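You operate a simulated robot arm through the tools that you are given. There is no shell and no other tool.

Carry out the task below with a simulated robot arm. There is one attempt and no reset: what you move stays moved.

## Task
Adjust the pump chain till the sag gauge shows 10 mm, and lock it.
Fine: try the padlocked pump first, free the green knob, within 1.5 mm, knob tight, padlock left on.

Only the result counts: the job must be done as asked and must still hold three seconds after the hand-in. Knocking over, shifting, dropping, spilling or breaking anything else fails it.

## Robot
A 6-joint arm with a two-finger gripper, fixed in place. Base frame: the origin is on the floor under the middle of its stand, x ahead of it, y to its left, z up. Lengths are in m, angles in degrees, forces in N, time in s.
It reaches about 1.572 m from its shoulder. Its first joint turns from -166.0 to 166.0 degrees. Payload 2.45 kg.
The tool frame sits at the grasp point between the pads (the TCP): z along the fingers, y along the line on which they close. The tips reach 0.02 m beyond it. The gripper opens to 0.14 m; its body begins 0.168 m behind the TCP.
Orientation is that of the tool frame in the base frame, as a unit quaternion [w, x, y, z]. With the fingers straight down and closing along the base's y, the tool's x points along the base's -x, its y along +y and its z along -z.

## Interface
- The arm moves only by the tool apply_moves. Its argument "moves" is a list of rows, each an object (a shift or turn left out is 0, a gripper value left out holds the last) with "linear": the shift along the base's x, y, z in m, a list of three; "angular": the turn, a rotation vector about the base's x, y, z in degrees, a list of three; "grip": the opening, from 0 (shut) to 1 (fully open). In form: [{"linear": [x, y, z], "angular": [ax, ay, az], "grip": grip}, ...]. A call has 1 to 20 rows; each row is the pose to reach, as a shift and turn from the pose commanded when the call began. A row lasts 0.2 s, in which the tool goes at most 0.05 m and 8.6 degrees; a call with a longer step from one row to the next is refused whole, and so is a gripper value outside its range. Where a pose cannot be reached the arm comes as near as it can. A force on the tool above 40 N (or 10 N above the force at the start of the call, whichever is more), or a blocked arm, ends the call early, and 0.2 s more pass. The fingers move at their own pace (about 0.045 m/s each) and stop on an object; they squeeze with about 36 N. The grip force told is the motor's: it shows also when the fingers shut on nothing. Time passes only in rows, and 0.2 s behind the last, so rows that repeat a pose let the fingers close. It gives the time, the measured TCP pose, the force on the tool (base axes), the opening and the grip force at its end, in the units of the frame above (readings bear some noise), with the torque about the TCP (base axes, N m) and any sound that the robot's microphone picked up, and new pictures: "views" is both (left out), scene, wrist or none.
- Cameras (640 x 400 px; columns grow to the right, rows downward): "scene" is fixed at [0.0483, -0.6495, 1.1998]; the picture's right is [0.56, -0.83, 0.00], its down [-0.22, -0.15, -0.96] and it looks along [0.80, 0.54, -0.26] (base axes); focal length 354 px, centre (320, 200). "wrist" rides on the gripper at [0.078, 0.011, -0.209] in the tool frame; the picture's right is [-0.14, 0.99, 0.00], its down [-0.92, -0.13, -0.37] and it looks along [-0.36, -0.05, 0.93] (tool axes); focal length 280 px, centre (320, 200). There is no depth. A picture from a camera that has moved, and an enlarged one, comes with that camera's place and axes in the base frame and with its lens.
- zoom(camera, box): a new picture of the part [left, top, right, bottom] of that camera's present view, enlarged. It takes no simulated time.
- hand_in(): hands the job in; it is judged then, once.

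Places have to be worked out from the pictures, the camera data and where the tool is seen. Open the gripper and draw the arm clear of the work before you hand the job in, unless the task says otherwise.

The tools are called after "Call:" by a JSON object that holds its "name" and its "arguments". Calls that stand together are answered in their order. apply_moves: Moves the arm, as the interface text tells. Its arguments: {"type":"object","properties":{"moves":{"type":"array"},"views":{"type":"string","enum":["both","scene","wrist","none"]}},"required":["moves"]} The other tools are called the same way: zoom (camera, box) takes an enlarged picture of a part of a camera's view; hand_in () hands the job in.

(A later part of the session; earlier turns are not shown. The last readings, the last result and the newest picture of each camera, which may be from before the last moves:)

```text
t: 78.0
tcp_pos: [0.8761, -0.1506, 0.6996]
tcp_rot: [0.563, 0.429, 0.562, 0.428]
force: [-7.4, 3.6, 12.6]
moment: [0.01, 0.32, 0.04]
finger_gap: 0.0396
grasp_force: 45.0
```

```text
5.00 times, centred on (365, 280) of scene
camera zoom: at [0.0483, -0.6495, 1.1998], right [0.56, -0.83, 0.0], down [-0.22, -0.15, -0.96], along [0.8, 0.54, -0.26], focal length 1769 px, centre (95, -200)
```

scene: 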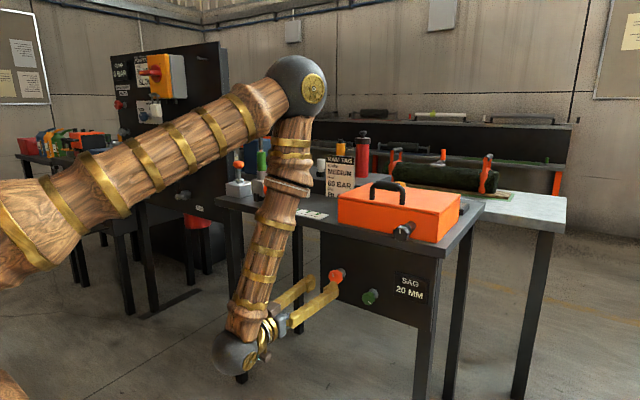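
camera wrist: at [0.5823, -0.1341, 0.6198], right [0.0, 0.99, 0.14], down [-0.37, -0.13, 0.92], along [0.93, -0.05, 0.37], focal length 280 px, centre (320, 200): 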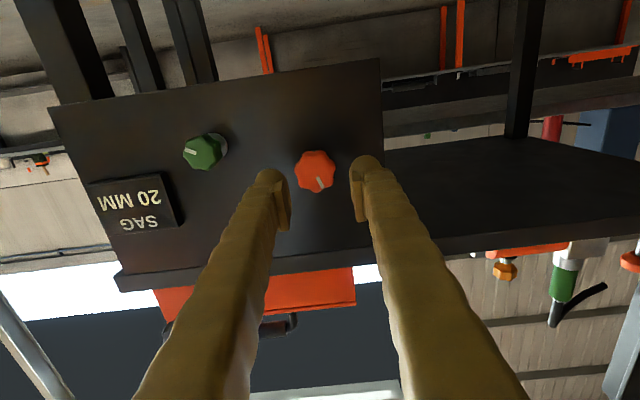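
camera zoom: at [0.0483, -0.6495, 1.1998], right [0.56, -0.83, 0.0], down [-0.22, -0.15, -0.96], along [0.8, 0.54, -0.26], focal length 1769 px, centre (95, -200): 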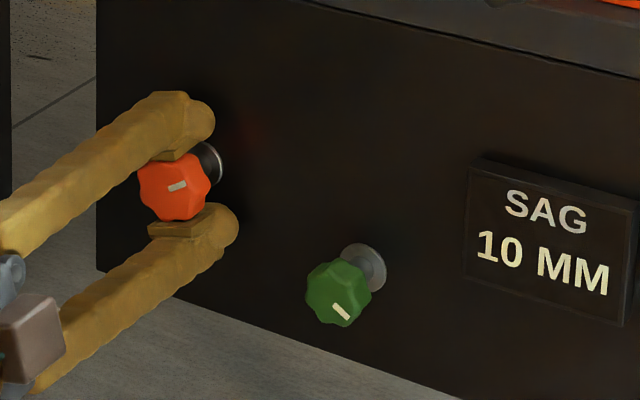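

It flipped to 10 mm between 68.7° and 74.6°. I'll hold still about 3 s to make sure the reading isn't lagging before going on.

Call:
{"name": "apply_moves", "arguments": {"moves": [{"grip": 0.0}, {"grip": 0.0}, {"grip": 0.0}, {"grip": 0.0}, {"grip": 0.0}, {"grip": 0.0}, {"grip": 0.0}, {"grip": 0.0}, {"grip": 0.0}, {"grip": 0.0}, {"grip": 0.0}, {"grip": 0.0}, {"grip": 0.0}, {"grip": 0.0}, {"grip": 0.0}], "views": "none"}}

Call:
{"name": "zoom", "arguments": {"camera": "scene", "box": [310, 240, 420, 320]}}

Call:
{"name": "zoom", "arguments": {"camera": "wrist", "box": [250, 140, 390, 260]}}

```text
t: 81.2
tcp_pos: [0.8755, -0.15, 0.7002]
tcp_rot: [0.563, 0.43, 0.562, 0.427]
force: [-6.0, -3.9, 1.9]
moment: [0.0, 0.02, 0.07]
finger_gap: 0.0398
grasp_force: 45.3
```

```text
5.00 times, centred on (365, 280) of scene
camera zoom: at [0.0483, -0.6495, 1.1998], right [0.56, -0.83, 0.0], down [-0.22, -0.15, -0.96], along [0.8, 0.54, -0.26], focal length 1769 px, centre (95, -200)
```

zoom: 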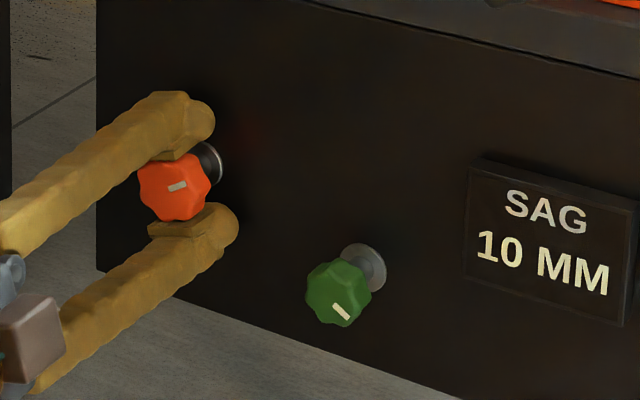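

```text
3.33 times, centred on (320, 200) of wrist
camera zoom: at [0.6663, -0.0704, 0.6893], right [0.0, 0.13, 0.99], down [-0.37, -0.92, 0.12], along [0.93, -0.37, 0.05], focal length 935 px, centre (320, 200)
```

zoom: 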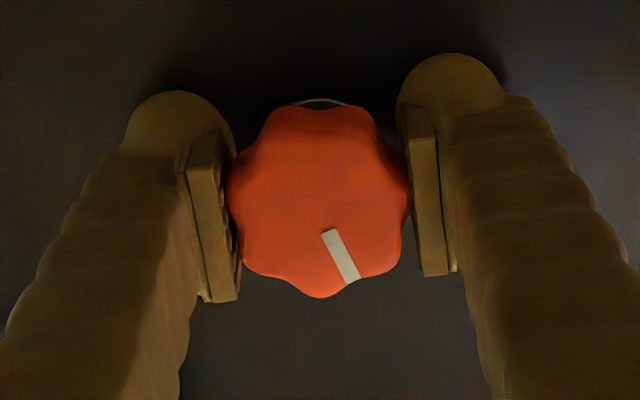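

The reading is stable at 10 and the loads have relaxed. Continuing clockwise to find where it flips to 5, so I can centre in the 10 mm band.

Call:
{"name": "apply_moves", "arguments": {"moves": [{"angular": [3, 0, 0], "grip": 0.0}, {"angular": [6, 0, 0], "grip": 0.0}, {"angular": [9, 0, 0], "grip": 0.0}, {"angular": [12, 0, 0], "grip": 0.0}, {"angular": [15, 0, 0], "grip": 0.0}, {"angular": [18, 0, 0], "grip": 0.0}, {"angular": [18, 0, 0], "grip": 0.0}, {"angular": [18, 0, 0], "grip": 0.0}], "views": "none"}}

Call:
{"name": "zoom", "arguments": {"camera": "scene", "box": [310, 240, 420, 320]}}

```text
t: 83.0
tcp_pos: [0.8759, -0.1505, 0.7006]
tcp_rot: [0.488, 0.513, 0.488, 0.51]
force: [-10.6, 5.7, -15.3]
moment: [0.01, -0.28, -0.14]
finger_gap: 0.0395
grasp_force: 44.5
```

```text
5.00 times, centred on (365, 280) of scene
camera zoom: at [0.0483, -0.6495, 1.1998], right [0.56, -0.83, 0.0], down [-0.22, -0.15, -0.96], along [0.8, 0.54, -0.26], focal length 1769 px, centre (95, -200)
```

zoom: 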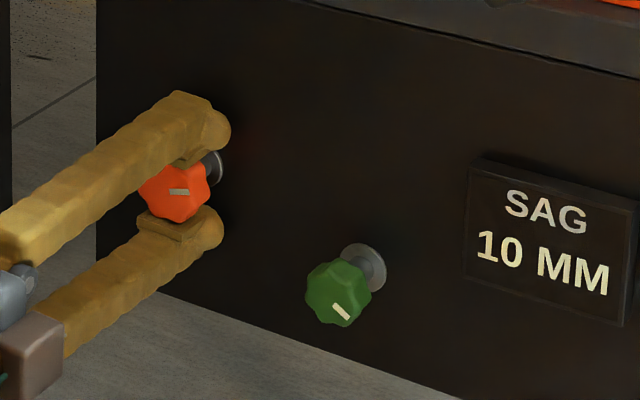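

Roll 92.9°, still 10. On to about 105°.

Call:
{"name": "apply_moves", "arguments": {"moves": [{"linear": [0, 0, -0.0008], "angular": [3, 0, 0], "grip": 0.0}, {"linear": [0, 0, -0.0008], "angular": [6, 0, 0], "grip": 0.0}, {"linear": [0, 0, -0.0008], "angular": [9, 0, 0], "grip": 0.0}, {"linear": [0, 0, -0.0008], "angular": [12, 0, 0], "grip": 0.0}, {"linear": [0, 0, -0.0008], "angular": [12, 0, 0], "grip": 0.0}], "views": "none"}}

Call:
{"name": "zoom", "arguments": {"camera": "scene", "box": [310, 240, 420, 320]}}

```text
t: 84.2
tcp_pos: [0.8757, -0.1497, 0.7006]
tcp_rot: [0.433, 0.561, 0.432, 0.557]
force: [-14.3, -3.6, -4.6]
moment: [0.02, -0.07, -0.05]
finger_gap: 0.0397
grasp_force: 44.7
```

```text
5.00 times, centred on (365, 280) of scene
camera zoom: at [0.0483, -0.6495, 1.1998], right [0.56, -0.83, 0.0], down [-0.22, -0.15, -0.96], along [0.8, 0.54, -0.26], focal length 1769 px, centre (95, -200)
```

zoom: 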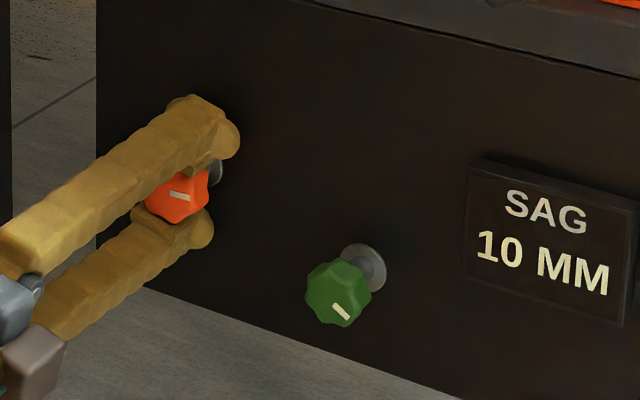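

Roll 104.8°, still 10. On in 6° steps.

Call:
{"name": "apply_moves", "arguments": {"moves": [{"angular": [3, 0, 0], "grip": 0.0}, {"angular": [6, 0, 0], "grip": 0.0}, {"angular": [6, 0, 0], "grip": 0.0}], "views": "none"}}

Call:
{"name": "zoom", "arguments": {"camera": "scene", "box": [310, 240, 420, 320]}}

```text
t: 85.0
tcp_pos: [0.8758, -0.15, 0.6996]
tcp_rot: [0.402, 0.583, 0.403, 0.579]
force: [2.1, -13.3, -4.1]
moment: [-0.04, -0.09, 0.18]
finger_gap: 0.0396
grasp_force: 45.1
```

```text
5.00 times, centred on (365, 280) of scene
camera zoom: at [0.0483, -0.6495, 1.1998], right [0.56, -0.83, 0.0], down [-0.22, -0.15, -0.96], along [0.8, 0.54, -0.26], focal length 1769 px, centre (95, -200)
```

zoom: 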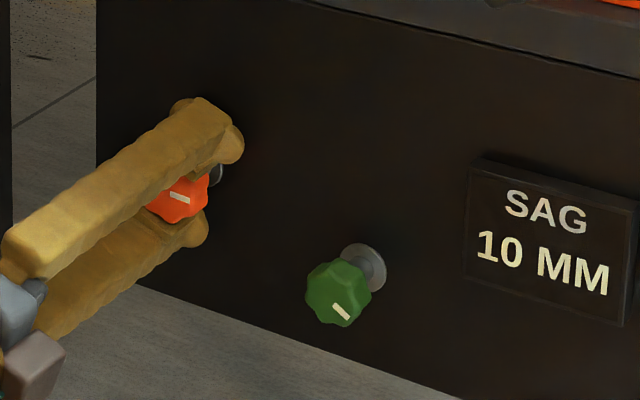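

Roll 110.8°, still 10. Another 6°.

Call:
{"name": "apply_moves", "arguments": {"moves": [{"angular": [3, 0, 0], "grip": 0.0}, {"angular": [6, 0, 0], "grip": 0.0}, {"angular": [6, 0, 0], "grip": 0.0}], "views": "none"}}

Call:
{"name": "zoom", "arguments": {"camera": "scene", "box": [310, 240, 420, 320]}}

```text
t: 85.8
tcp_pos: [0.8755, -0.1493, 0.7002]
tcp_rot: [0.371, 0.603, 0.373, 0.6]
force: [17.3, -7.9, -5.7]
moment: [-0.01, -0.15, 0.18]
finger_gap: 0.0397
grasp_force: 44.8
```

```text
5.00 times, centred on (365, 280) of scene
camera zoom: at [0.0483, -0.6495, 1.1998], right [0.56, -0.83, 0.0], down [-0.22, -0.15, -0.96], along [0.8, 0.54, -0.26], focal length 1769 px, centre (95, -200)
```

zoom: 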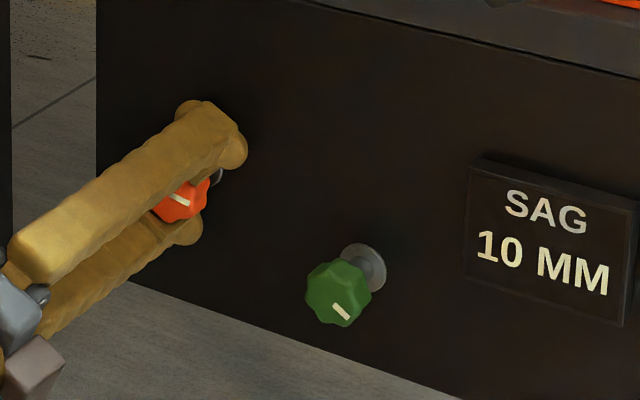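

Roll 116.8°, still 10. Another 6°.

Call:
{"name": "apply_moves", "arguments": {"moves": [{"linear": [0.0005, 0, 0], "angular": [3, 0, 0], "grip": 0.0}, {"linear": [0.0005, 0, 0], "angular": [6, 0, 0], "grip": 0.0}, {"linear": [0.0005, 0, 0], "angular": [6, 0, 0], "grip": 0.0}], "views": "none"}}

Call:
{"name": "zoom", "arguments": {"camera": "scene", "box": [310, 240, 420, 320]}}

```text
t: 86.6
tcp_pos: [0.8751, -0.1506, 0.7]
tcp_rot: [0.34, 0.622, 0.339, 0.619]
force: [6.0, -2.6, 1.6]
moment: [0.0, 0.04, 0.09]
finger_gap: 0.0399
grasp_force: 44.8
```

```text
5.00 times, centred on (365, 280) of scene
camera zoom: at [0.0483, -0.6495, 1.1998], right [0.56, -0.83, 0.0], down [-0.22, -0.15, -0.96], along [0.8, 0.54, -0.26], focal length 1769 px, centre (95, -200)
```

zoom: 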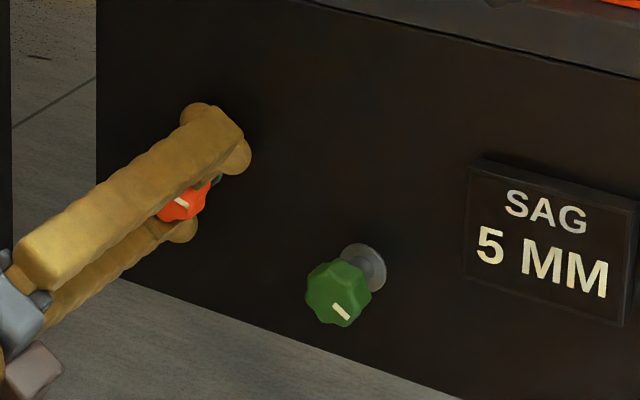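

It flipped to 5 mm at about 119.7° (between 116.8 and 122.7), and to 10 at about 71.7°, so the middle of the 10 mm band (exactly 10 mm, ~0.105 mm/deg from 20) is at roll ≈ 95.7°. I'll turn back 27° and let it settle.

Call:
{"name": "apply_moves", "arguments": {"moves": [{"angular": [-3, 0, 0], "grip": 0.0}, {"angular": [-6, 0, 0], "grip": 0.0}, {"angular": [-9, 0, 0], "grip": 0.0}, {"angular": [-12, 0, 0], "grip": 0.0}, {"angular": [-15, 0, 0], "grip": 0.0}, {"angular": [-18, 0, 0], "grip": 0.0}, {"angular": [-21, 0, 0], "grip": 0.0}, {"angular": [-24, 0, 0], "grip": 0.0}, {"angular": [-27, 0, 0], "grip": 0.0}, {"angular": [-27, 0, 0], "grip": 0.0}, {"angular": [-27, 0, 0], "grip": 0.0}], "views": "none"}}

Call:
{"name": "zoom", "arguments": {"camera": "scene", "box": [310, 240, 420, 320]}}

Call:
{"name": "zoom", "arguments": {"camera": "wrist", "box": [250, 140, 390, 260]}}

```text
t: 89.0
tcp_pos: [0.8755, -0.1513, 0.6987]
tcp_rot: [0.476, 0.525, 0.475, 0.522]
force: [6.8, 20.8, 0.7]
moment: [-0.02, 0.07, -0.43]
finger_gap: 0.0393
grasp_force: 45.5
```

```text
5.00 times, centred on (365, 280) of scene
camera zoom: at [0.0483, -0.6495, 1.1998], right [0.56, -0.83, 0.0], down [-0.22, -0.15, -0.96], along [0.8, 0.54, -0.26], focal length 1769 px, centre (95, -200)
```

zoom: 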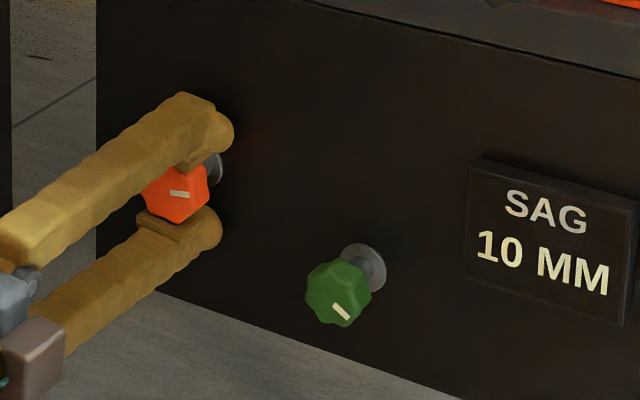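

```text
3.33 times, centred on (320, 200) of wrist
camera zoom: at [0.6664, -0.0727, 0.7181], right [0.0, -0.23, 0.97], down [-0.37, -0.9, -0.21], along [0.93, -0.36, -0.09], focal length 935 px, centre (320, 200)
```

zoom: 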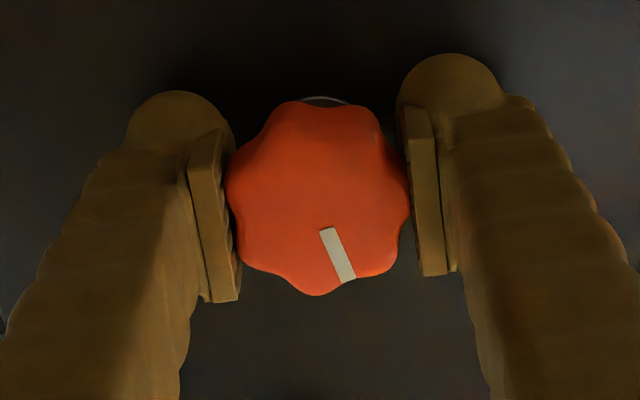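

The gauge shows 10 mm, with the knob slightly past mid-band (about 9.7 mm by marker angle), comfortably inside ±1.5 mm. I'll relieve the side load, open gently and check the reading after release.

Call:
{"name": "apply_moves", "arguments": {"moves": [{"linear": [0, 0.001, 0], "angular": [-1, 0, 0], "grip": 0.0}, {"linear": [0, 0.002, 0], "angular": [-2, 0, 0], "grip": 0.0}, {"linear": [0, 0.002, 0], "angular": [-2, 0, 0], "grip": 0.0}, {"linear": [0, 0.002, 0], "angular": [-2, 0, 0], "grip": 0.47}, {"linear": [0, 0.002, 0], "angular": [-2, 0, 0], "grip": 0.47}, {"linear": [0, 0.002, 0], "angular": [-2, 0, 0], "grip": 0.47}], "views": "none"}}

Call:
{"name": "zoom", "arguments": {"camera": "scene", "box": [310, 240, 420, 320]}}

Call:
{"name": "zoom", "arguments": {"camera": "wrist", "box": [250, 140, 390, 260]}}

```text
t: 90.4
tcp_pos: [0.8759, -0.1478, 0.6982]
tcp_rot: [0.485, 0.516, 0.484, 0.514]
force: [-1.7, 0.4, -0.1]
moment: [0.02, -0.02, 0.01]
finger_gap: 0.0657
grasp_force: 0.1
```

```text
5.00 times, centred on (365, 280) of scene
camera zoom: at [0.0483, -0.6495, 1.1998], right [0.56, -0.83, 0.0], down [-0.22, -0.15, -0.96], along [0.8, 0.54, -0.26], focal length 1769 px, centre (95, -200)
```

zoom: 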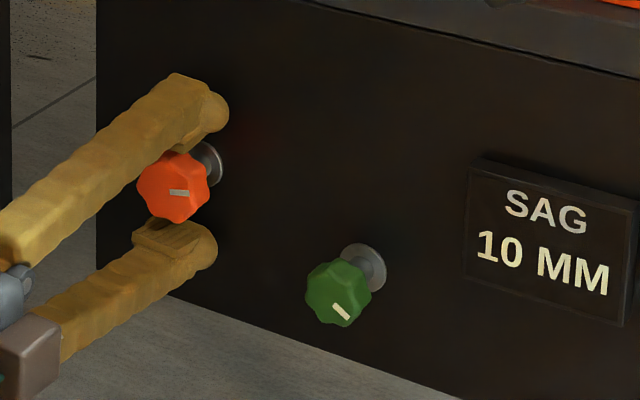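

```text
3.33 times, centred on (320, 200) of wrist
camera zoom: at [0.6668, -0.0691, 0.7146], right [0.0, -0.2, 0.98], down [-0.37, -0.91, -0.18], along [0.93, -0.36, -0.08], focal length 935 px, centre (320, 200)
```

zoom: 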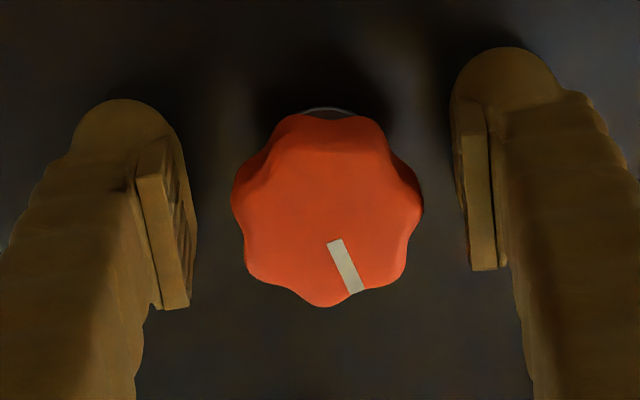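

After release the gauge holds 10 mm and the marker puts the knob right at mid-band. Now I'll back off and go to the green knob, arriving at roll ≈ +60° so I can turn it anticlockwise back to its tight stop.

Call:
{"name": "apply_moves", "arguments": {"moves": [{"linear": [-0.03, 0, 0], "grip": 0.47}, {"linear": [-0.07, 0, 0], "grip": 0.47}, {"linear": [-0.085, -0.02, -0.005], "angular": [-6, 0, 0], "grip": 0.4}, {"linear": [-0.085, -0.05, -0.015], "angular": [-13, 0, 0], "grip": 0.36}, {"linear": [-0.085, -0.08, -0.025], "angular": [-20, 0, 0], "grip": 0.36}, {"linear": [-0.085, -0.105, -0.033], "angular": [-27, 0, 0], "grip": 0.36}, {"linear": [-0.085, -0.1143, -0.0332], "angular": [-33, 0, 0], "grip": 0.36}, {"linear": [-0.06, -0.1143, -0.0332], "angular": [-33, 0, 0], "grip": 0.36}, {"linear": [-0.042, -0.1143, -0.0332], "angular": [-33, 0, 0], "grip": 0.36}], "views": "both"}}

Call:
{"name": "zoom", "arguments": {"camera": "wrist", "box": [250, 140, 390, 260]}}

Call:
{"name": "zoom", "arguments": {"camera": "scene", "box": [310, 240, 420, 320]}}

```text
t: 92.4
tcp_pos: [0.8321, -0.2625, 0.666]
tcp_rot: [0.612, 0.357, 0.61, 0.355]
force: [-0.8, 0.1, 0.0]
moment: [-0.01, 0.0, 0.02]
finger_gap: 0.0504
grasp_force: 0.1
camera wrist: at [0.6232, -0.1874, 0.6377], right [0.0, 0.37, 0.93], down [-0.37, -0.86, 0.34], along [0.93, -0.35, 0.14], focal length 280 px, centre (320, 200)
```

scene: 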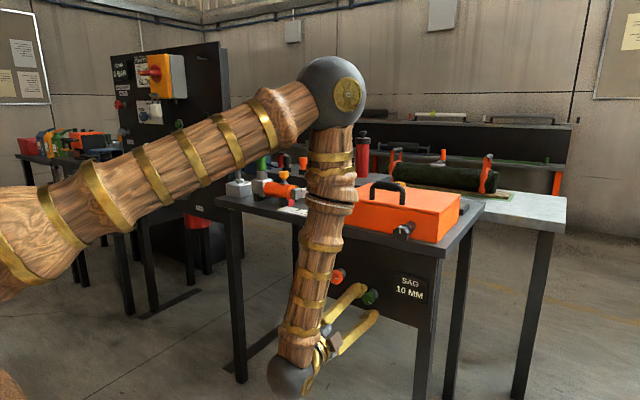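
wrist: 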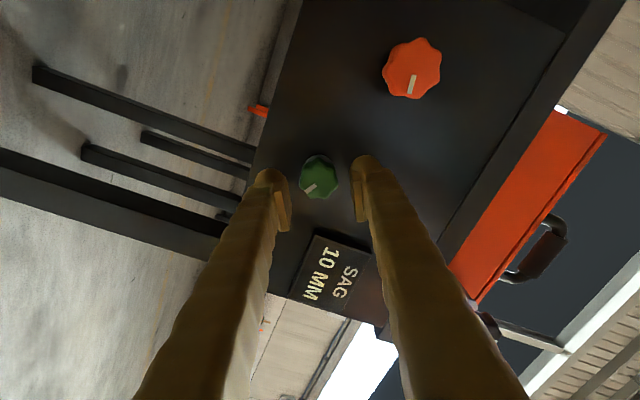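

```text
3.33 times, centred on (320, 200) of wrist
camera zoom: at [0.6232, -0.1874, 0.6377], right [0.0, 0.37, 0.93], down [-0.37, -0.86, 0.34], along [0.93, -0.35, 0.14], focal length 935 px, centre (320, 200)
```

zoom: 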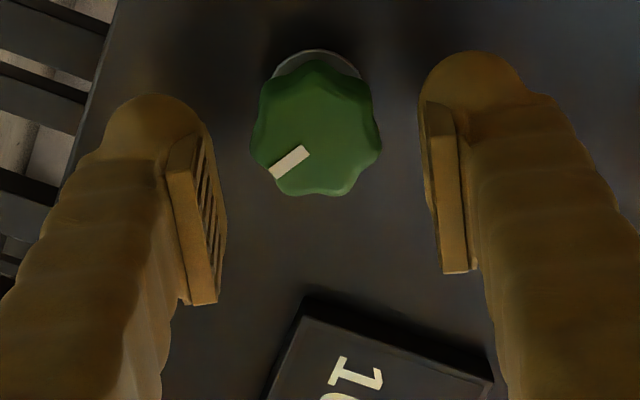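

```text
5.00 times, centred on (365, 280) of scene
camera zoom: at [0.0483, -0.6495, 1.1998], right [0.56, -0.83, 0.0], down [-0.22, -0.15, -0.96], along [0.8, 0.54, -0.26], focal length 1769 px, centre (95, -200)
```

zoom: 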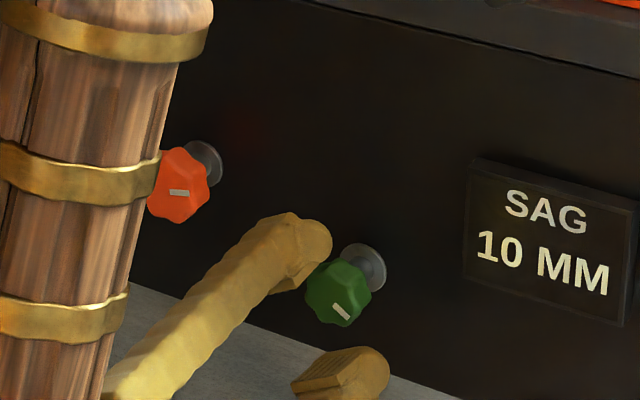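

The gauge reads 10 and the green knob is centred. Advancing onto it and closing.

Call:
{"name": "apply_moves", "arguments": {"moves": [{"linear": [0.016, -0.0005, -0.001], "grip": 0.36}, {"linear": [0.032, -0.0005, -0.001], "grip": 0.36}, {"linear": [0.047, -0.0005, -0.001], "grip": 0.36}, {"linear": [0.047, -0.0005, -0.001], "grip": 0.0}, {"linear": [0.047, -0.0005, -0.001], "grip": 0.0}, {"linear": [0.047, -0.0005, -0.001], "grip": 0.0}], "views": "none"}}

Call:
{"name": "zoom", "arguments": {"camera": "wrist", "box": [250, 140, 390, 260]}}

```text
t: 93.8
tcp_pos: [0.8796, -0.2634, 0.6657]
tcp_rot: [0.611, 0.358, 0.609, 0.356]
force: [-12.7, 3.5, 5.8]
moment: [0.01, 0.02, 0.07]
finger_gap: 0.0309
grasp_force: 39.4
```

```text
3.33 times, centred on (320, 200) of wrist
camera zoom: at [0.6707, -0.1879, 0.637], right [0.0, 0.37, 0.93], down [-0.37, -0.86, 0.34], along [0.93, -0.35, 0.14], focal length 935 px, centre (320, 200)
```

zoom: 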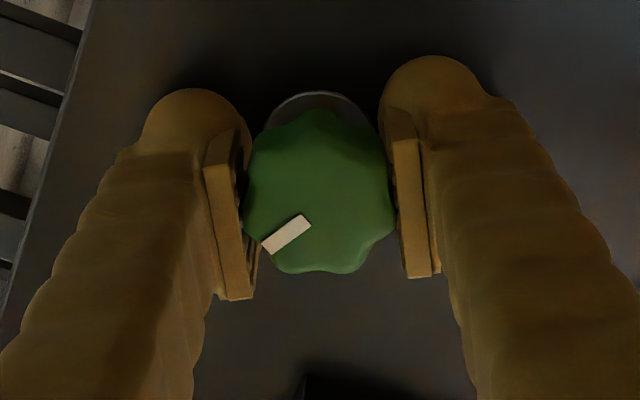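

Excellent centring. Now turning anticlockwise in 5° steps toward the tight stop.

Call:
{"name": "apply_moves", "arguments": {"moves": [{"angular": [-5, 0, 0], "grip": 0.0}, {"angular": [-10, 0, 0], "grip": 0.0}, {"angular": [-15, 0, 0], "grip": 0.0}, {"angular": [-20, 0, 0], "grip": 0.0}, {"angular": [-25, 0, 0], "grip": 0.0}, {"angular": [-30, 0, 0], "grip": 0.0}, {"angular": [-35, 0, 0], "grip": 0.0}, {"angular": [-40, 0, 0], "grip": 0.0}], "views": "none"}}

Call:
{"name": "zoom", "arguments": {"camera": "wrist", "box": [250, 140, 390, 260]}}

Call:
{"name": "zoom", "arguments": {"camera": "scene", "box": [310, 240, 420, 320]}}

```text
t: 94.3
tcp_pos: [0.8789, -0.2618, 0.6673]
tcp_rot: [0.634, 0.316, 0.633, 0.313]
force: [-5.1, 2.3, 7.2]
moment: [0.02, 0.09, -0.09]
finger_gap: 0.0308
grasp_force: 44.7
stopped in row 2: the force on the tool passed its limit at 43 N (the readings are from after the stop); the commanded pose is now the measured one
```

```text
3.33 times, centred on (320, 200) of wrist
camera zoom: at [0.6707, -0.1924, 0.6274], right [0.0, 0.49, 0.87], down [-0.37, -0.81, 0.45], along [0.93, -0.33, 0.18], focal length 935 px, centre (320, 200)
```

zoom: 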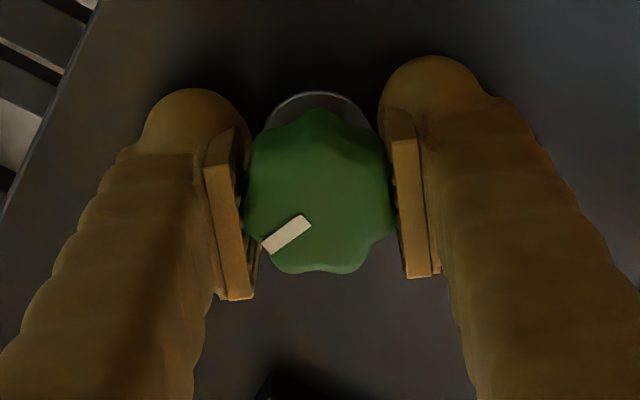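

```text
5.00 times, centred on (365, 280) of scene
camera zoom: at [0.0483, -0.6495, 1.1998], right [0.56, -0.83, 0.0], down [-0.22, -0.15, -0.96], along [0.8, 0.54, -0.26], focal length 1769 px, centre (95, -200)
```

zoom: 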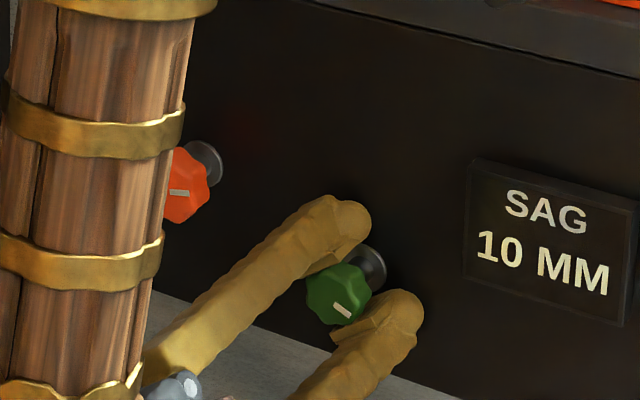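

The knob is following (roll 53°); the stop was a transient load. Continuing at a gentler 4° per row.

Call:
{"name": "apply_moves", "arguments": {"moves": [{"angular": [-4, 0, 0], "grip": 0.0}, {"angular": [-8, 0, 0], "grip": 0.0}, {"angular": [-12, 0, 0], "grip": 0.0}, {"angular": [-16, 0, 0], "grip": 0.0}, {"angular": [-20, 0, 0], "grip": 0.0}, {"angular": [-24, 0, 0], "grip": 0.0}, {"angular": [-28, 0, 0], "grip": 0.0}, {"angular": [-32, 0, 0], "grip": 0.0}, {"angular": [-36, 0, 0], "grip": 0.0}, {"angular": [-40, 0, 0], "grip": 0.0}], "views": "none"}}

Call:
{"name": "zoom", "arguments": {"camera": "wrist", "box": [250, 140, 390, 260]}}

```text
t: 95.2
tcp_pos: [0.8799, -0.2615, 0.6684]
tcp_rot: [0.664, 0.246, 0.661, 0.246]
force: [-4.5, 1.5, 5.8]
moment: [0.02, 0.09, -0.07]
finger_gap: 0.0312
grasp_force: 45.4
stopped in row 4: the force on the tool passed its limit at 42 N (the readings are from after the stop); the commanded pose is now the measured one
```

```text
3.33 times, centred on (320, 200) of wrist
camera zoom: at [0.6707, -0.2016, 0.6141], right [0.0, 0.66, 0.75], down [-0.37, -0.7, 0.61], along [0.93, -0.28, 0.25], focal length 935 px, centre (320, 200)
```

zoom: 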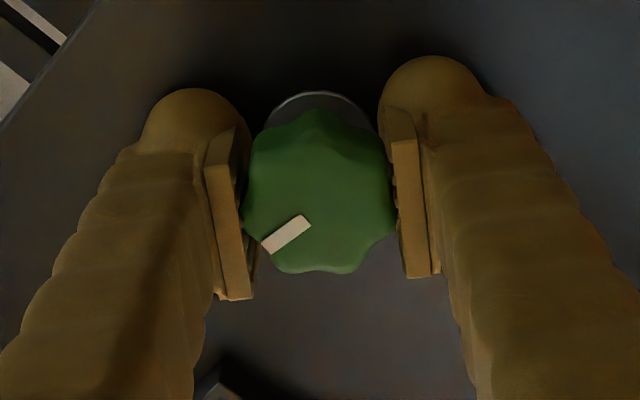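

Roll 40.7°, knob following. Continuing with a slight compensating drift to reduce load build-up.

Call:
{"name": "apply_moves", "arguments": {"moves": [{"linear": [0, 0.0001, 0.0001], "angular": [-4, 0, 0], "grip": 0.0}, {"linear": [0, 0.0002, 0.0003], "angular": [-8, 0, 0], "grip": 0.0}, {"linear": [0, 0.0004, 0.0004], "angular": [-12, 0, 0], "grip": 0.0}, {"linear": [0, 0.0006, 0.0005], "angular": [-16, 0, 0], "grip": 0.0}, {"linear": [0, 0.0008, 0.0006], "angular": [-20, 0, 0], "grip": 0.0}, {"linear": [0, 0.001, 0.0007], "angular": [-24, 0, 0], "grip": 0.0}, {"linear": [0, 0.0012, 0.0008], "angular": [-28, 0, 0], "grip": 0.0}, {"linear": [0, 0.0014, 0.0009], "angular": [-32, 0, 0], "grip": 0.0}, {"linear": [0, 0.0016, 0.001], "angular": [-36, 0, 0], "grip": 0.0}, {"linear": [0, 0.0018, 0.001], "angular": [-40, 0, 0], "grip": 0.0}], "views": "none"}}

```text
t: 97.4
tcp_pos: [0.8797, -0.259, 0.6686]
tcp_rot: [0.709, 0.005, 0.705, 0.005]
force: [-16.1, 21.9, 12.8]
moment: [0.07, 0.54, -0.45]
finger_gap: 0.0305
grasp_force: 44.6
```

The full 40° went through (roll 0.8°). Trimming and continuing anticlockwise.

Call:
{"name": "apply_moves", "arguments": {"moves": [{"linear": [-0.0005, 0.0008, 0.0003], "angular": [-4, 0, 0], "grip": 0.0}, {"linear": [-0.0005, 0.001, 0.0003], "angular": [-8, 0, 0], "grip": 0.0}, {"linear": [-0.0005, 0.001, 0.0003], "angular": [-12, 0, 0], "grip": 0.0}, {"linear": [-0.0005, 0.001, 0.0003], "angular": [-16, 0, 0], "grip": 0.0}, {"linear": [-0.0005, 0.001, 0.0003], "angular": [-20, 0, 0], "grip": 0.0}, {"linear": [-0.0005, 0.001, 0.0003], "angular": [-24, 0, 0], "grip": 0.0}, {"linear": [-0.0005, 0.001, 0.0003], "angular": [-28, 0, 0], "grip": 0.0}, {"linear": [-0.0005, 0.001, 0.0003], "angular": [-32, 0, 0], "grip": 0.0}, {"linear": [-0.0005, 0.001, 0.0003], "angular": [-36, 0, 0], "grip": 0.0}], "views": "none"}}

Call:
{"name": "zoom", "arguments": {"camera": "wrist", "box": [250, 140, 390, 260]}}

Call:
{"name": "zoom", "arguments": {"camera": "scene", "box": [310, 240, 420, 320]}}

```text
t: 99.4
tcp_pos: [0.8803, -0.2569, 0.6683]
tcp_rot: [0.678, -0.207, 0.676, -0.204]
force: [8.7, 2.4, -4.9]
moment: [0.02, -0.09, -0.14]
finger_gap: 0.031
grasp_force: 45.1
stopped in row 9: the force on the tool passed its limit at 41 N (the readings are from after the stop); the commanded pose is now the measured one
```

```text
3.33 times, centred on (320, 200) of wrist
camera zoom: at [0.6703, -0.293, 0.5957], right [0.0, 0.9, -0.44], down [-0.37, 0.4, 0.84], along [0.93, 0.17, 0.33], focal length 935 px, centre (320, 200)
```

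zoom: 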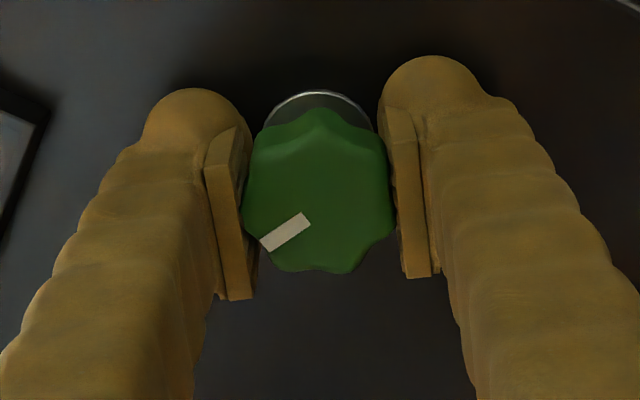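

```text
5.00 times, centred on (365, 280) of scene
camera zoom: at [0.0483, -0.6495, 1.1998], right [0.56, -0.83, 0.0], down [-0.22, -0.15, -0.96], along [0.8, 0.54, -0.26], focal length 1769 px, centre (95, -200)
```

zoom: 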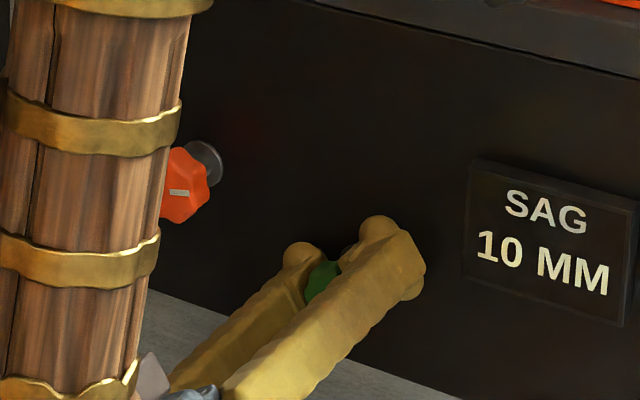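

Marker is now about 29° from the tight stop. Continuing anticlockwise until it seats.

Call:
{"name": "apply_moves", "arguments": {"moves": [{"linear": [0, 0, 0], "angular": [-4, 0, 0], "grip": 0.0}, {"linear": [0, 0.0002, 0], "angular": [-8, 0, 0], "grip": 0.0}, {"linear": [0, 0.0003, 0], "angular": [-12, 0, 0], "grip": 0.0}, {"linear": [0, 0.0004, 0], "angular": [-16, 0, 0], "grip": 0.0}, {"linear": [0, 0.0005, 0], "angular": [-20, 0, 0], "grip": 0.0}, {"linear": [0, 0.0006, 0], "angular": [-24, 0, 0], "grip": 0.0}, {"linear": [0, 0.0007, 0], "angular": [-28, 0, 0], "grip": 0.0}, {"linear": [0, 0.0008, 0], "angular": [-32, 0, 0], "grip": 0.0}], "views": "none"}}

Call:
{"name": "zoom", "arguments": {"camera": "wrist", "box": [250, 140, 390, 260]}}

```text
t: 100.5
tcp_pos: [0.8801, -0.2575, 0.6673]
tcp_rot: [0.64, -0.305, 0.639, -0.298]
force: [9.2, 1.5, -5.4]
moment: [0.02, -0.32, -0.08]
finger_gap: 0.0307
grasp_force: 44.4
stopped in row 5: the force on the tool passed its limit at 41 N (the readings are from after the stop); the commanded pose is now the measured one
```

```text
3.33 times, centred on (320, 200) of wrist
camera zoom: at [0.6701, -0.3117, 0.6086], right [-0.01, 0.74, -0.68], down [-0.37, 0.63, 0.69], along [0.93, 0.26, 0.27], focal length 935 px, centre (320, 200)
```

zoom: 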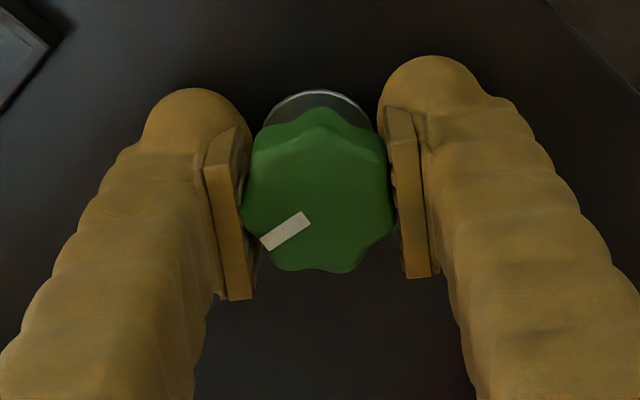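

About 12° to go. Continuing to the stop.

Call:
{"name": "apply_moves", "arguments": {"moves": [{"angular": [-3, 0, 0], "grip": 0.0}, {"angular": [-6, 0, 0], "grip": 0.0}, {"angular": [-9, 0, 0], "grip": 0.0}, {"angular": [-12, 0, 0], "grip": 0.0}, {"angular": [-15, 0, 0], "grip": 0.0}, {"angular": [-18, 0, 0], "grip": 0.0}], "views": "none"}}

Call:
{"name": "zoom", "arguments": {"camera": "wrist", "box": [250, 140, 390, 260]}}

```text
t: 101.9
tcp_pos: [0.8792, -0.2559, 0.6662]
tcp_rot: [0.585, -0.401, 0.584, -0.394]
force: [-0.4, 28.0, -27.4]
moment: [1.06, -0.74, -0.63]
finger_gap: 0.0309
grasp_force: 44.8
```

```text
3.33 times, centred on (320, 200) of wrist
camera zoom: at [0.6696, -0.3265, 0.628], right [-0.01, 0.49, -0.87], down [-0.37, 0.81, 0.46], along [0.93, 0.33, 0.18], focal length 935 px, centre (320, 200)
```

zoom: 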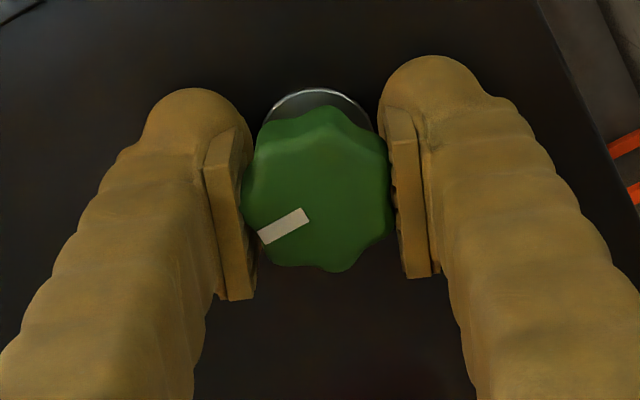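

Torque rose to 1.06 N·m with the marker back at vertical (within 2°): the knob is seated. I'll give it one more small twist against the stop, then release and verify the marker.

Call:
{"name": "apply_moves", "arguments": {"moves": [{"linear": [0, 0.0005, -0.0005], "angular": [-2, 0, 0], "grip": 0.0}, {"linear": [0, 0.001, -0.001], "angular": [-4, 0, 0], "grip": 0.0}, {"linear": [0, 0.001, -0.001], "angular": [-6, 0, 0], "grip": 0.0}, {"linear": [0, 0.001, -0.001], "angular": [-6, 0, 0], "grip": 0.0}], "views": "none"}}

Call:
{"name": "zoom", "arguments": {"camera": "wrist", "box": [250, 140, 390, 260]}}

```text
t: 102.9
tcp_pos: [0.8783, -0.2549, 0.6657]
tcp_rot: [0.563, -0.431, 0.563, -0.425]
force: [-21.2, 9.9, -22.9]
moment: [0.64, -0.47, -0.36]
finger_gap: 0.0315
grasp_force: 45.3
```

```text
3.33 times, centred on (320, 200) of wrist
camera zoom: at [0.6696, -0.3294, 0.6348], right [-0.01, 0.4, -0.92], down [-0.37, 0.85, 0.37], along [0.93, 0.34, 0.14], focal length 935 px, centre (320, 200)
```

zoom: 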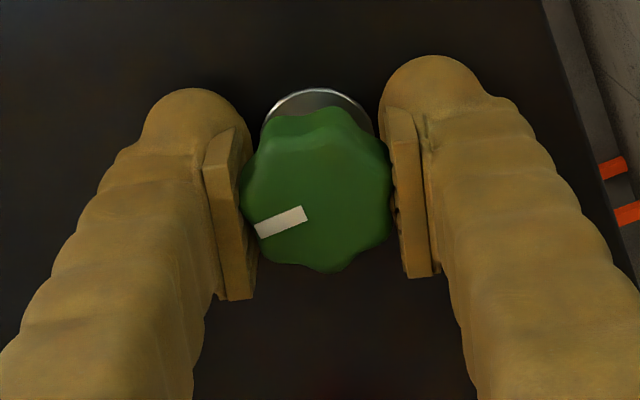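

The grip slips at the stop, so it is fully seated. Opening directly with the load still on in the tightening sense, then checking the marker.

Call:
{"name": "apply_moves", "arguments": {"moves": [{"grip": 0.36}, {"grip": 0.36}, {"grip": 0.36}], "views": "none"}}

Call:
{"name": "zoom", "arguments": {"camera": "wrist", "box": [250, 140, 390, 260]}}

Call:
{"name": "zoom", "arguments": {"camera": "scene", "box": [320, 255, 440, 325]}}

```text
t: 103.7
tcp_pos: [0.8799, -0.2567, 0.667]
tcp_rot: [0.563, -0.43, 0.562, -0.426]
force: [-0.1, -0.3, -0.1]
moment: [0.0, 0.03, 0.01]
finger_gap: 0.0504
grasp_force: 0.0
```

```text
3.33 times, centred on (320, 200) of wrist
camera zoom: at [0.6703, -0.3293, 0.6354], right [-0.01, 0.4, -0.92], down [-0.37, 0.85, 0.37], along [0.93, 0.34, 0.14], focal length 935 px, centre (320, 200)
```

zoom: 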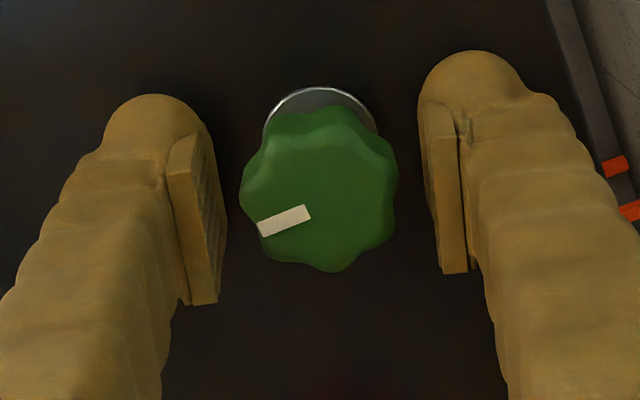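

```text
5.33 times, centred on (380, 290) of scene
camera zoom: at [0.0483, -0.6495, 1.1998], right [0.56, -0.83, 0.0], down [-0.22, -0.15, -0.96], along [0.8, 0.54, -0.26], focal length 1887 px, centre (0, -280)
```

zoom: 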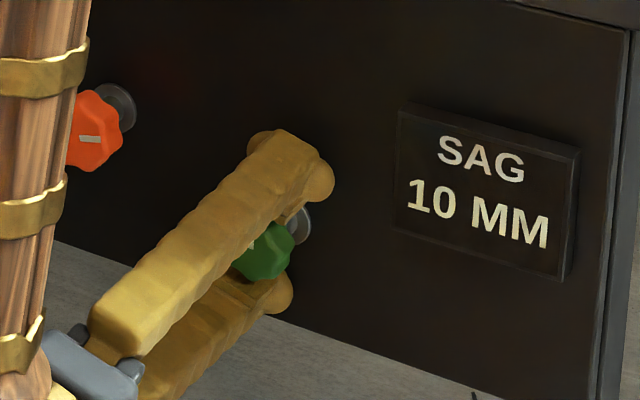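

Gauge holds 10. Backing off straight and rolling level so both cameras can see all three knobs.

Call:
{"name": "apply_moves", "arguments": {"moves": [{"linear": [-0.03, 0, 0], "grip": 0.36}, {"linear": [-0.07, 0, 0], "grip": 0.36}, {"linear": [-0.1, 0, 0], "angular": [8, 0, 0], "grip": 0.36}, {"linear": [-0.1, 0, 0], "angular": [16, 0, 0], "grip": 0.36}, {"linear": [-0.1, 0, 0], "angular": [24, 0, 0], "grip": 0.36}, {"linear": [-0.1, 0, 0], "angular": [32, 0, 0], "grip": 0.36}, {"linear": [-0.1, 0, 0], "angular": [40, 0, 0], "grip": 0.36}, {"linear": [-0.1, 0, 0], "angular": [48, 0, 0], "grip": 0.36}, {"linear": [-0.1, 0, 0], "angular": [56, 0, 0], "grip": 0.36}, {"linear": [-0.1, 0, 0], "angular": [64, 0, 0], "grip": 0.36}, {"linear": [-0.1, 0, 0], "angular": [72, 0, 0], "grip": 0.36}, {"linear": [-0.1, 0, 0], "angular": [75, 0, 0], "grip": 0.36}], "views": "both"}}

Call:
{"name": "zoom", "arguments": {"camera": "wrist", "box": [200, 90, 480, 250]}}

Call:
{"name": "zoom", "arguments": {"camera": "scene", "box": [350, 280, 390, 310]}}

Call:
{"name": "zoom", "arguments": {"camera": "scene", "box": [320, 210, 460, 320]}}

```text
t: 106.3
tcp_pos: [0.7796, -0.2572, 0.6668]
tcp_rot: [0.709, 0.001, 0.705, 0.007]
force: [0.8, -0.2, -0.4]
moment: [0.01, 0.01, 0.02]
finger_gap: 0.0502
grasp_force: 0.0
camera wrist: at [0.5701, -0.2454, 0.5863], right [-0.01, 0.99, 0.15], down [-0.37, -0.14, 0.92], along [0.93, -0.05, 0.37], focal length 280 px, centre (320, 200)
```

scene: 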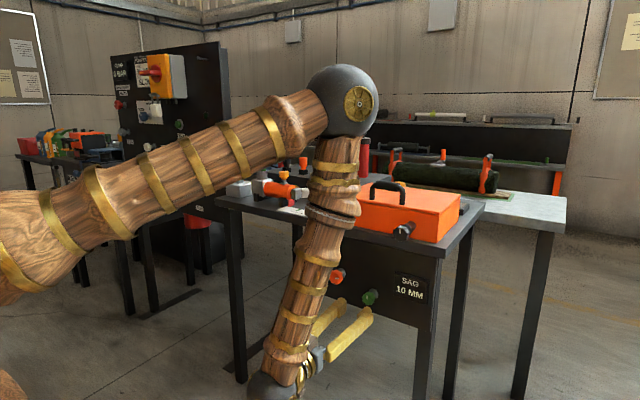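
wrist: 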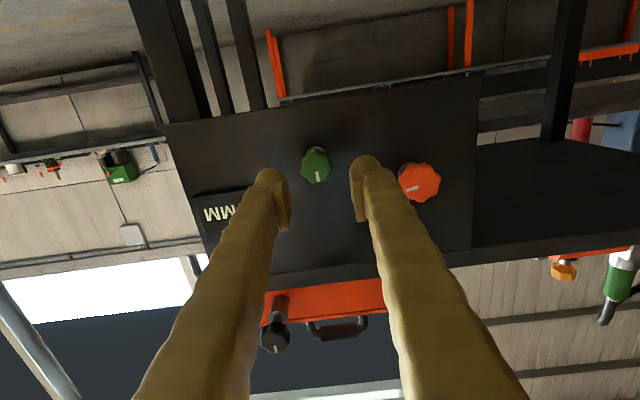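

```text
2.29 times, centred on (340, 170) of wrist
camera zoom: at [0.5701, -0.2454, 0.5863], right [-0.01, 0.99, 0.15], down [-0.37, -0.14, 0.92], along [0.93, -0.05, 0.37], focal length 641 px, centre (274, 269)
```

zoom: 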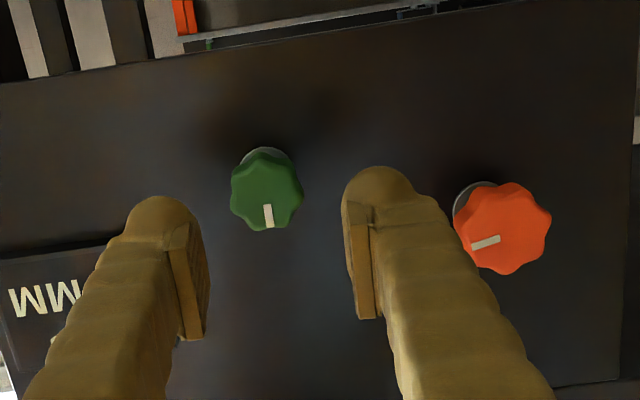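

```text
13.33 times, centred on (370, 295) of scene
camera zoom: at [0.0483, -0.6495, 1.1998], right [0.56, -0.83, 0.0], down [-0.22, -0.15, -0.96], along [0.8, 0.54, -0.26], focal length 4718 px, centre (-347, -1067)
```

zoom: 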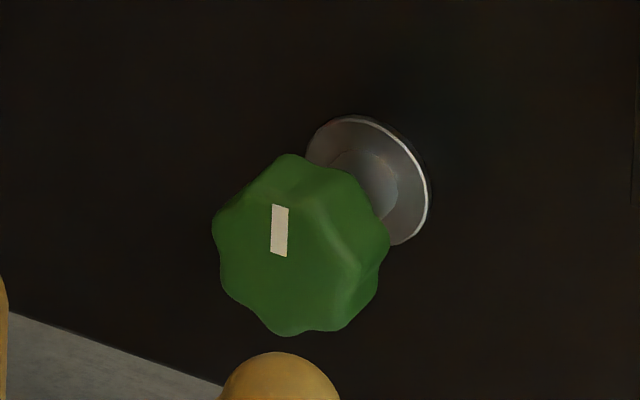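

```text
3.64 times, centred on (390, 265) of scene
camera zoom: at [0.0483, -0.6495, 1.1998], right [0.56, -0.83, 0.0], down [-0.22, -0.15, -0.96], along [0.8, 0.54, -0.26], focal length 1287 px, centre (66, -36)
```

zoom: 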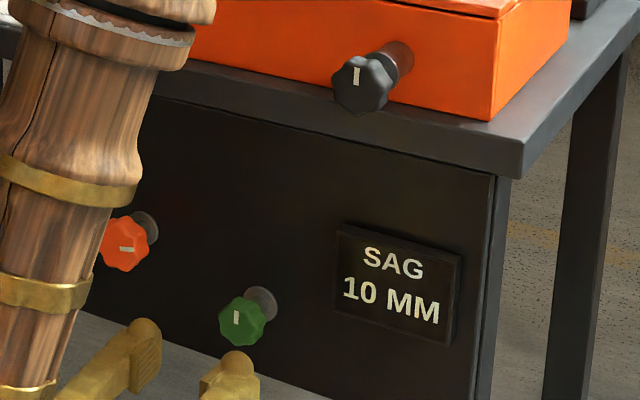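

The green marker looks close to vertical. I'll zoom in to compare its angle precisely with how it started.

Call:
{"name": "zoom", "arguments": {"camera": "wrist", "box": [285, 140, 345, 190]}}

Call:
{"name": "zoom", "arguments": {"camera": "scene", "box": [315, 260, 435, 320]}}

Call:
{"name": "zoom", "arguments": {"camera": "scene", "box": [380, 210, 440, 250]}}

```text
8.00 times, centred on (315, 165) of wrist
camera zoom: at [0.5701, -0.2454, 0.5863], right [-0.01, 0.99, 0.15], down [-0.37, -0.14, 0.92], along [0.93, -0.05, 0.37], focal length 2243 px, centre (360, 480)
```

zoom: 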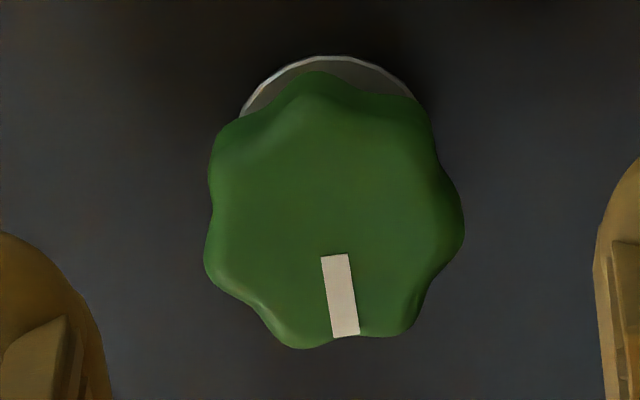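

```text
5.33 times, centred on (375, 290) of scene
camera zoom: at [0.0483, -0.6495, 1.1998], right [0.56, -0.83, 0.0], down [-0.22, -0.15, -0.96], along [0.8, 0.54, -0.26], focal length 1887 px, centre (27, -280)
```

zoom: 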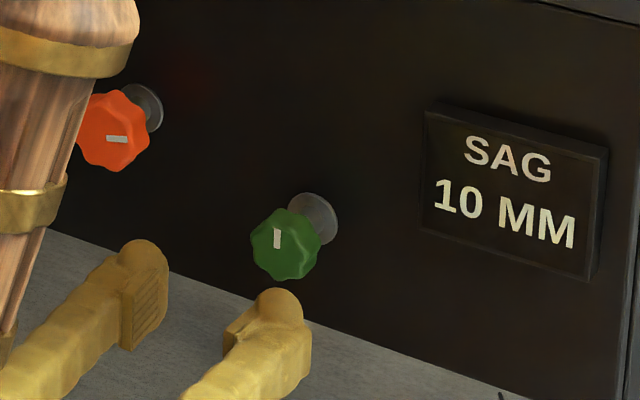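

```text
10.00 times, centred on (410, 230) of scene
camera zoom: at [0.0483, -0.6495, 1.1998], right [0.56, -0.83, 0.0], down [-0.22, -0.15, -0.96], along [0.8, 0.54, -0.26], focal length 3538 px, centre (-580, -100)
```

zoom: 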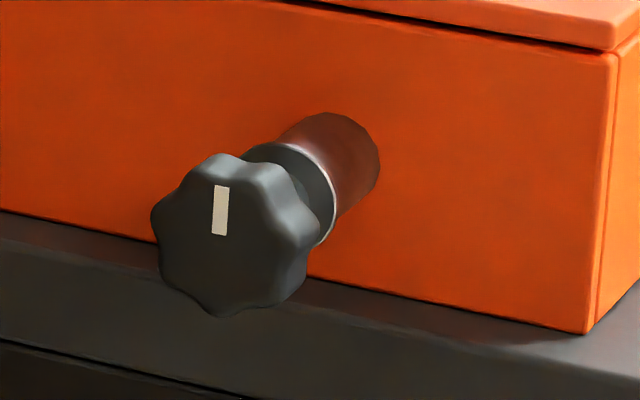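

All three knobs check out: green is back at its original tight mark (within 1°), black is exactly as found, orange sits mid-band with the gauge at 10 mm. I'll now draw the arm up and away from the panel and open the gripper.

Call:
{"name": "apply_moves", "arguments": {"moves": [{"linear": [-0.01, 0, 0.042], "grip": 0.36}, {"linear": [-0.01, 0, 0.084], "grip": 0.36}, {"linear": [-0.01, 0, 0.126], "grip": 0.36}, {"linear": [-0.01, 0, 0.168], "grip": 0.36}, {"linear": [-0.01, 0, 0.21], "grip": 0.36}, {"linear": [-0.01, 0, 0.252], "grip": 0.36}, {"linear": [-0.01, 0, 0.294], "grip": 0.36}, {"linear": [-0.01, 0, 0.336], "grip": 0.36}, {"linear": [-0.01, 0, 0.378], "grip": 0.36}, {"linear": [-0.01, 0, 0.42], "grip": 0.36}, {"linear": [-0.01, 0, 0.462], "grip": 0.36}, {"linear": [-0.01, 0, 0.504], "grip": 0.5}, {"linear": [-0.005, 0.044, 0.52], "grip": 0.8}, {"linear": [0, 0.088, 0.525], "grip": 1.0}, {"linear": [0, 0.132, 0.525], "grip": 1.0}, {"linear": [0, 0.176, 0.525], "grip": 1.0}, {"linear": [0, 0.22, 0.525], "grip": 1.0}, {"linear": [0, 0.255, 0.525], "grip": 1.0}], "views": "both"}}

Call:
{"name": "zoom", "arguments": {"camera": "scene", "box": [310, 200, 470, 320]}}

Call:
{"name": "zoom", "arguments": {"camera": "scene", "box": [100, 40, 240, 220]}}

```text
t: 110.1
tcp_pos: [0.7788, -0.0029, 1.1898]
tcp_rot: [0.709, 0.002, 0.706, 0.003]
force: [0.2, -0.4, 0.3]
moment: [0.0, -0.06, -0.02]
finger_gap: 0.1402
grasp_force: 0.0
camera wrist: at [0.5709, 0.0082, 1.1104], right [-0.01, 0.99, 0.15], down [-0.37, -0.14, 0.92], along [0.93, -0.05, 0.37], focal length 280 px, centre (320, 200)
```

scene: 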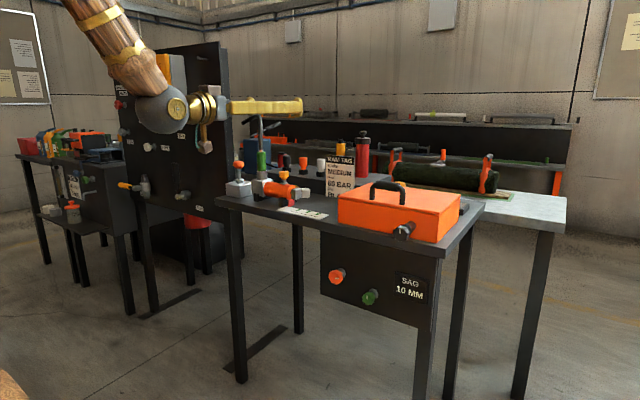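
wrist: 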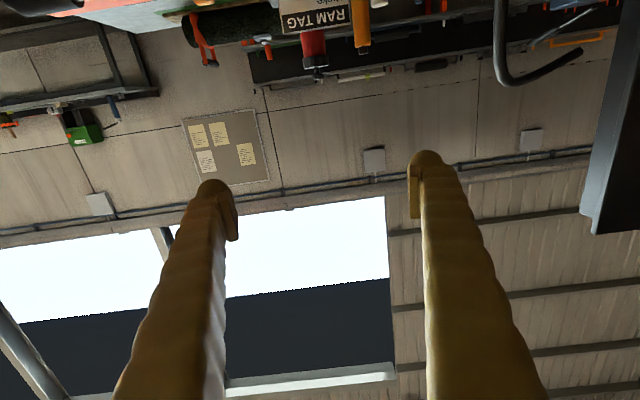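

```text
3.33 times, centred on (390, 260) of scene
camera zoom: at [0.0483, -0.6495, 1.1998], right [0.56, -0.83, 0.0], down [-0.22, -0.15, -0.96], along [0.8, 0.54, -0.26], focal length 1179 px, centre (87, 0)
```

zoom: 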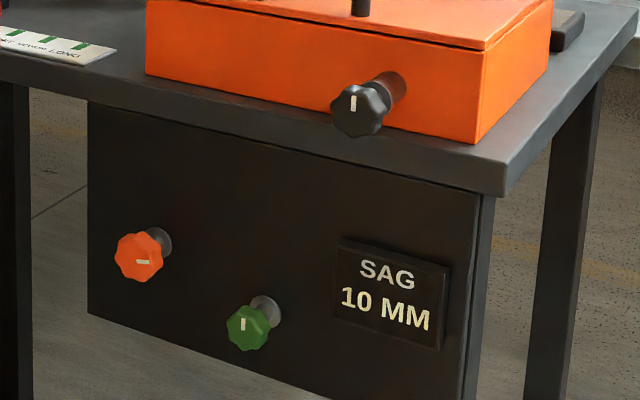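

```text
2.22 times, centred on (170, 130) of scene
camera zoom: at [0.0483, -0.6495, 1.1998], right [0.56, -0.83, 0.0], down [-0.22, -0.15, -0.96], along [0.8, 0.54, -0.26], focal length 786 px, centre (653, 356)
```

zoom: 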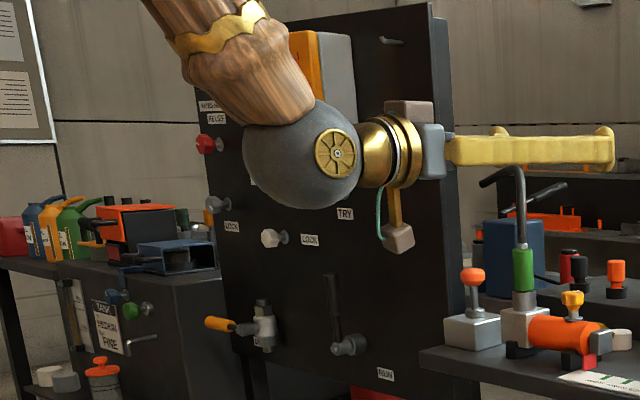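

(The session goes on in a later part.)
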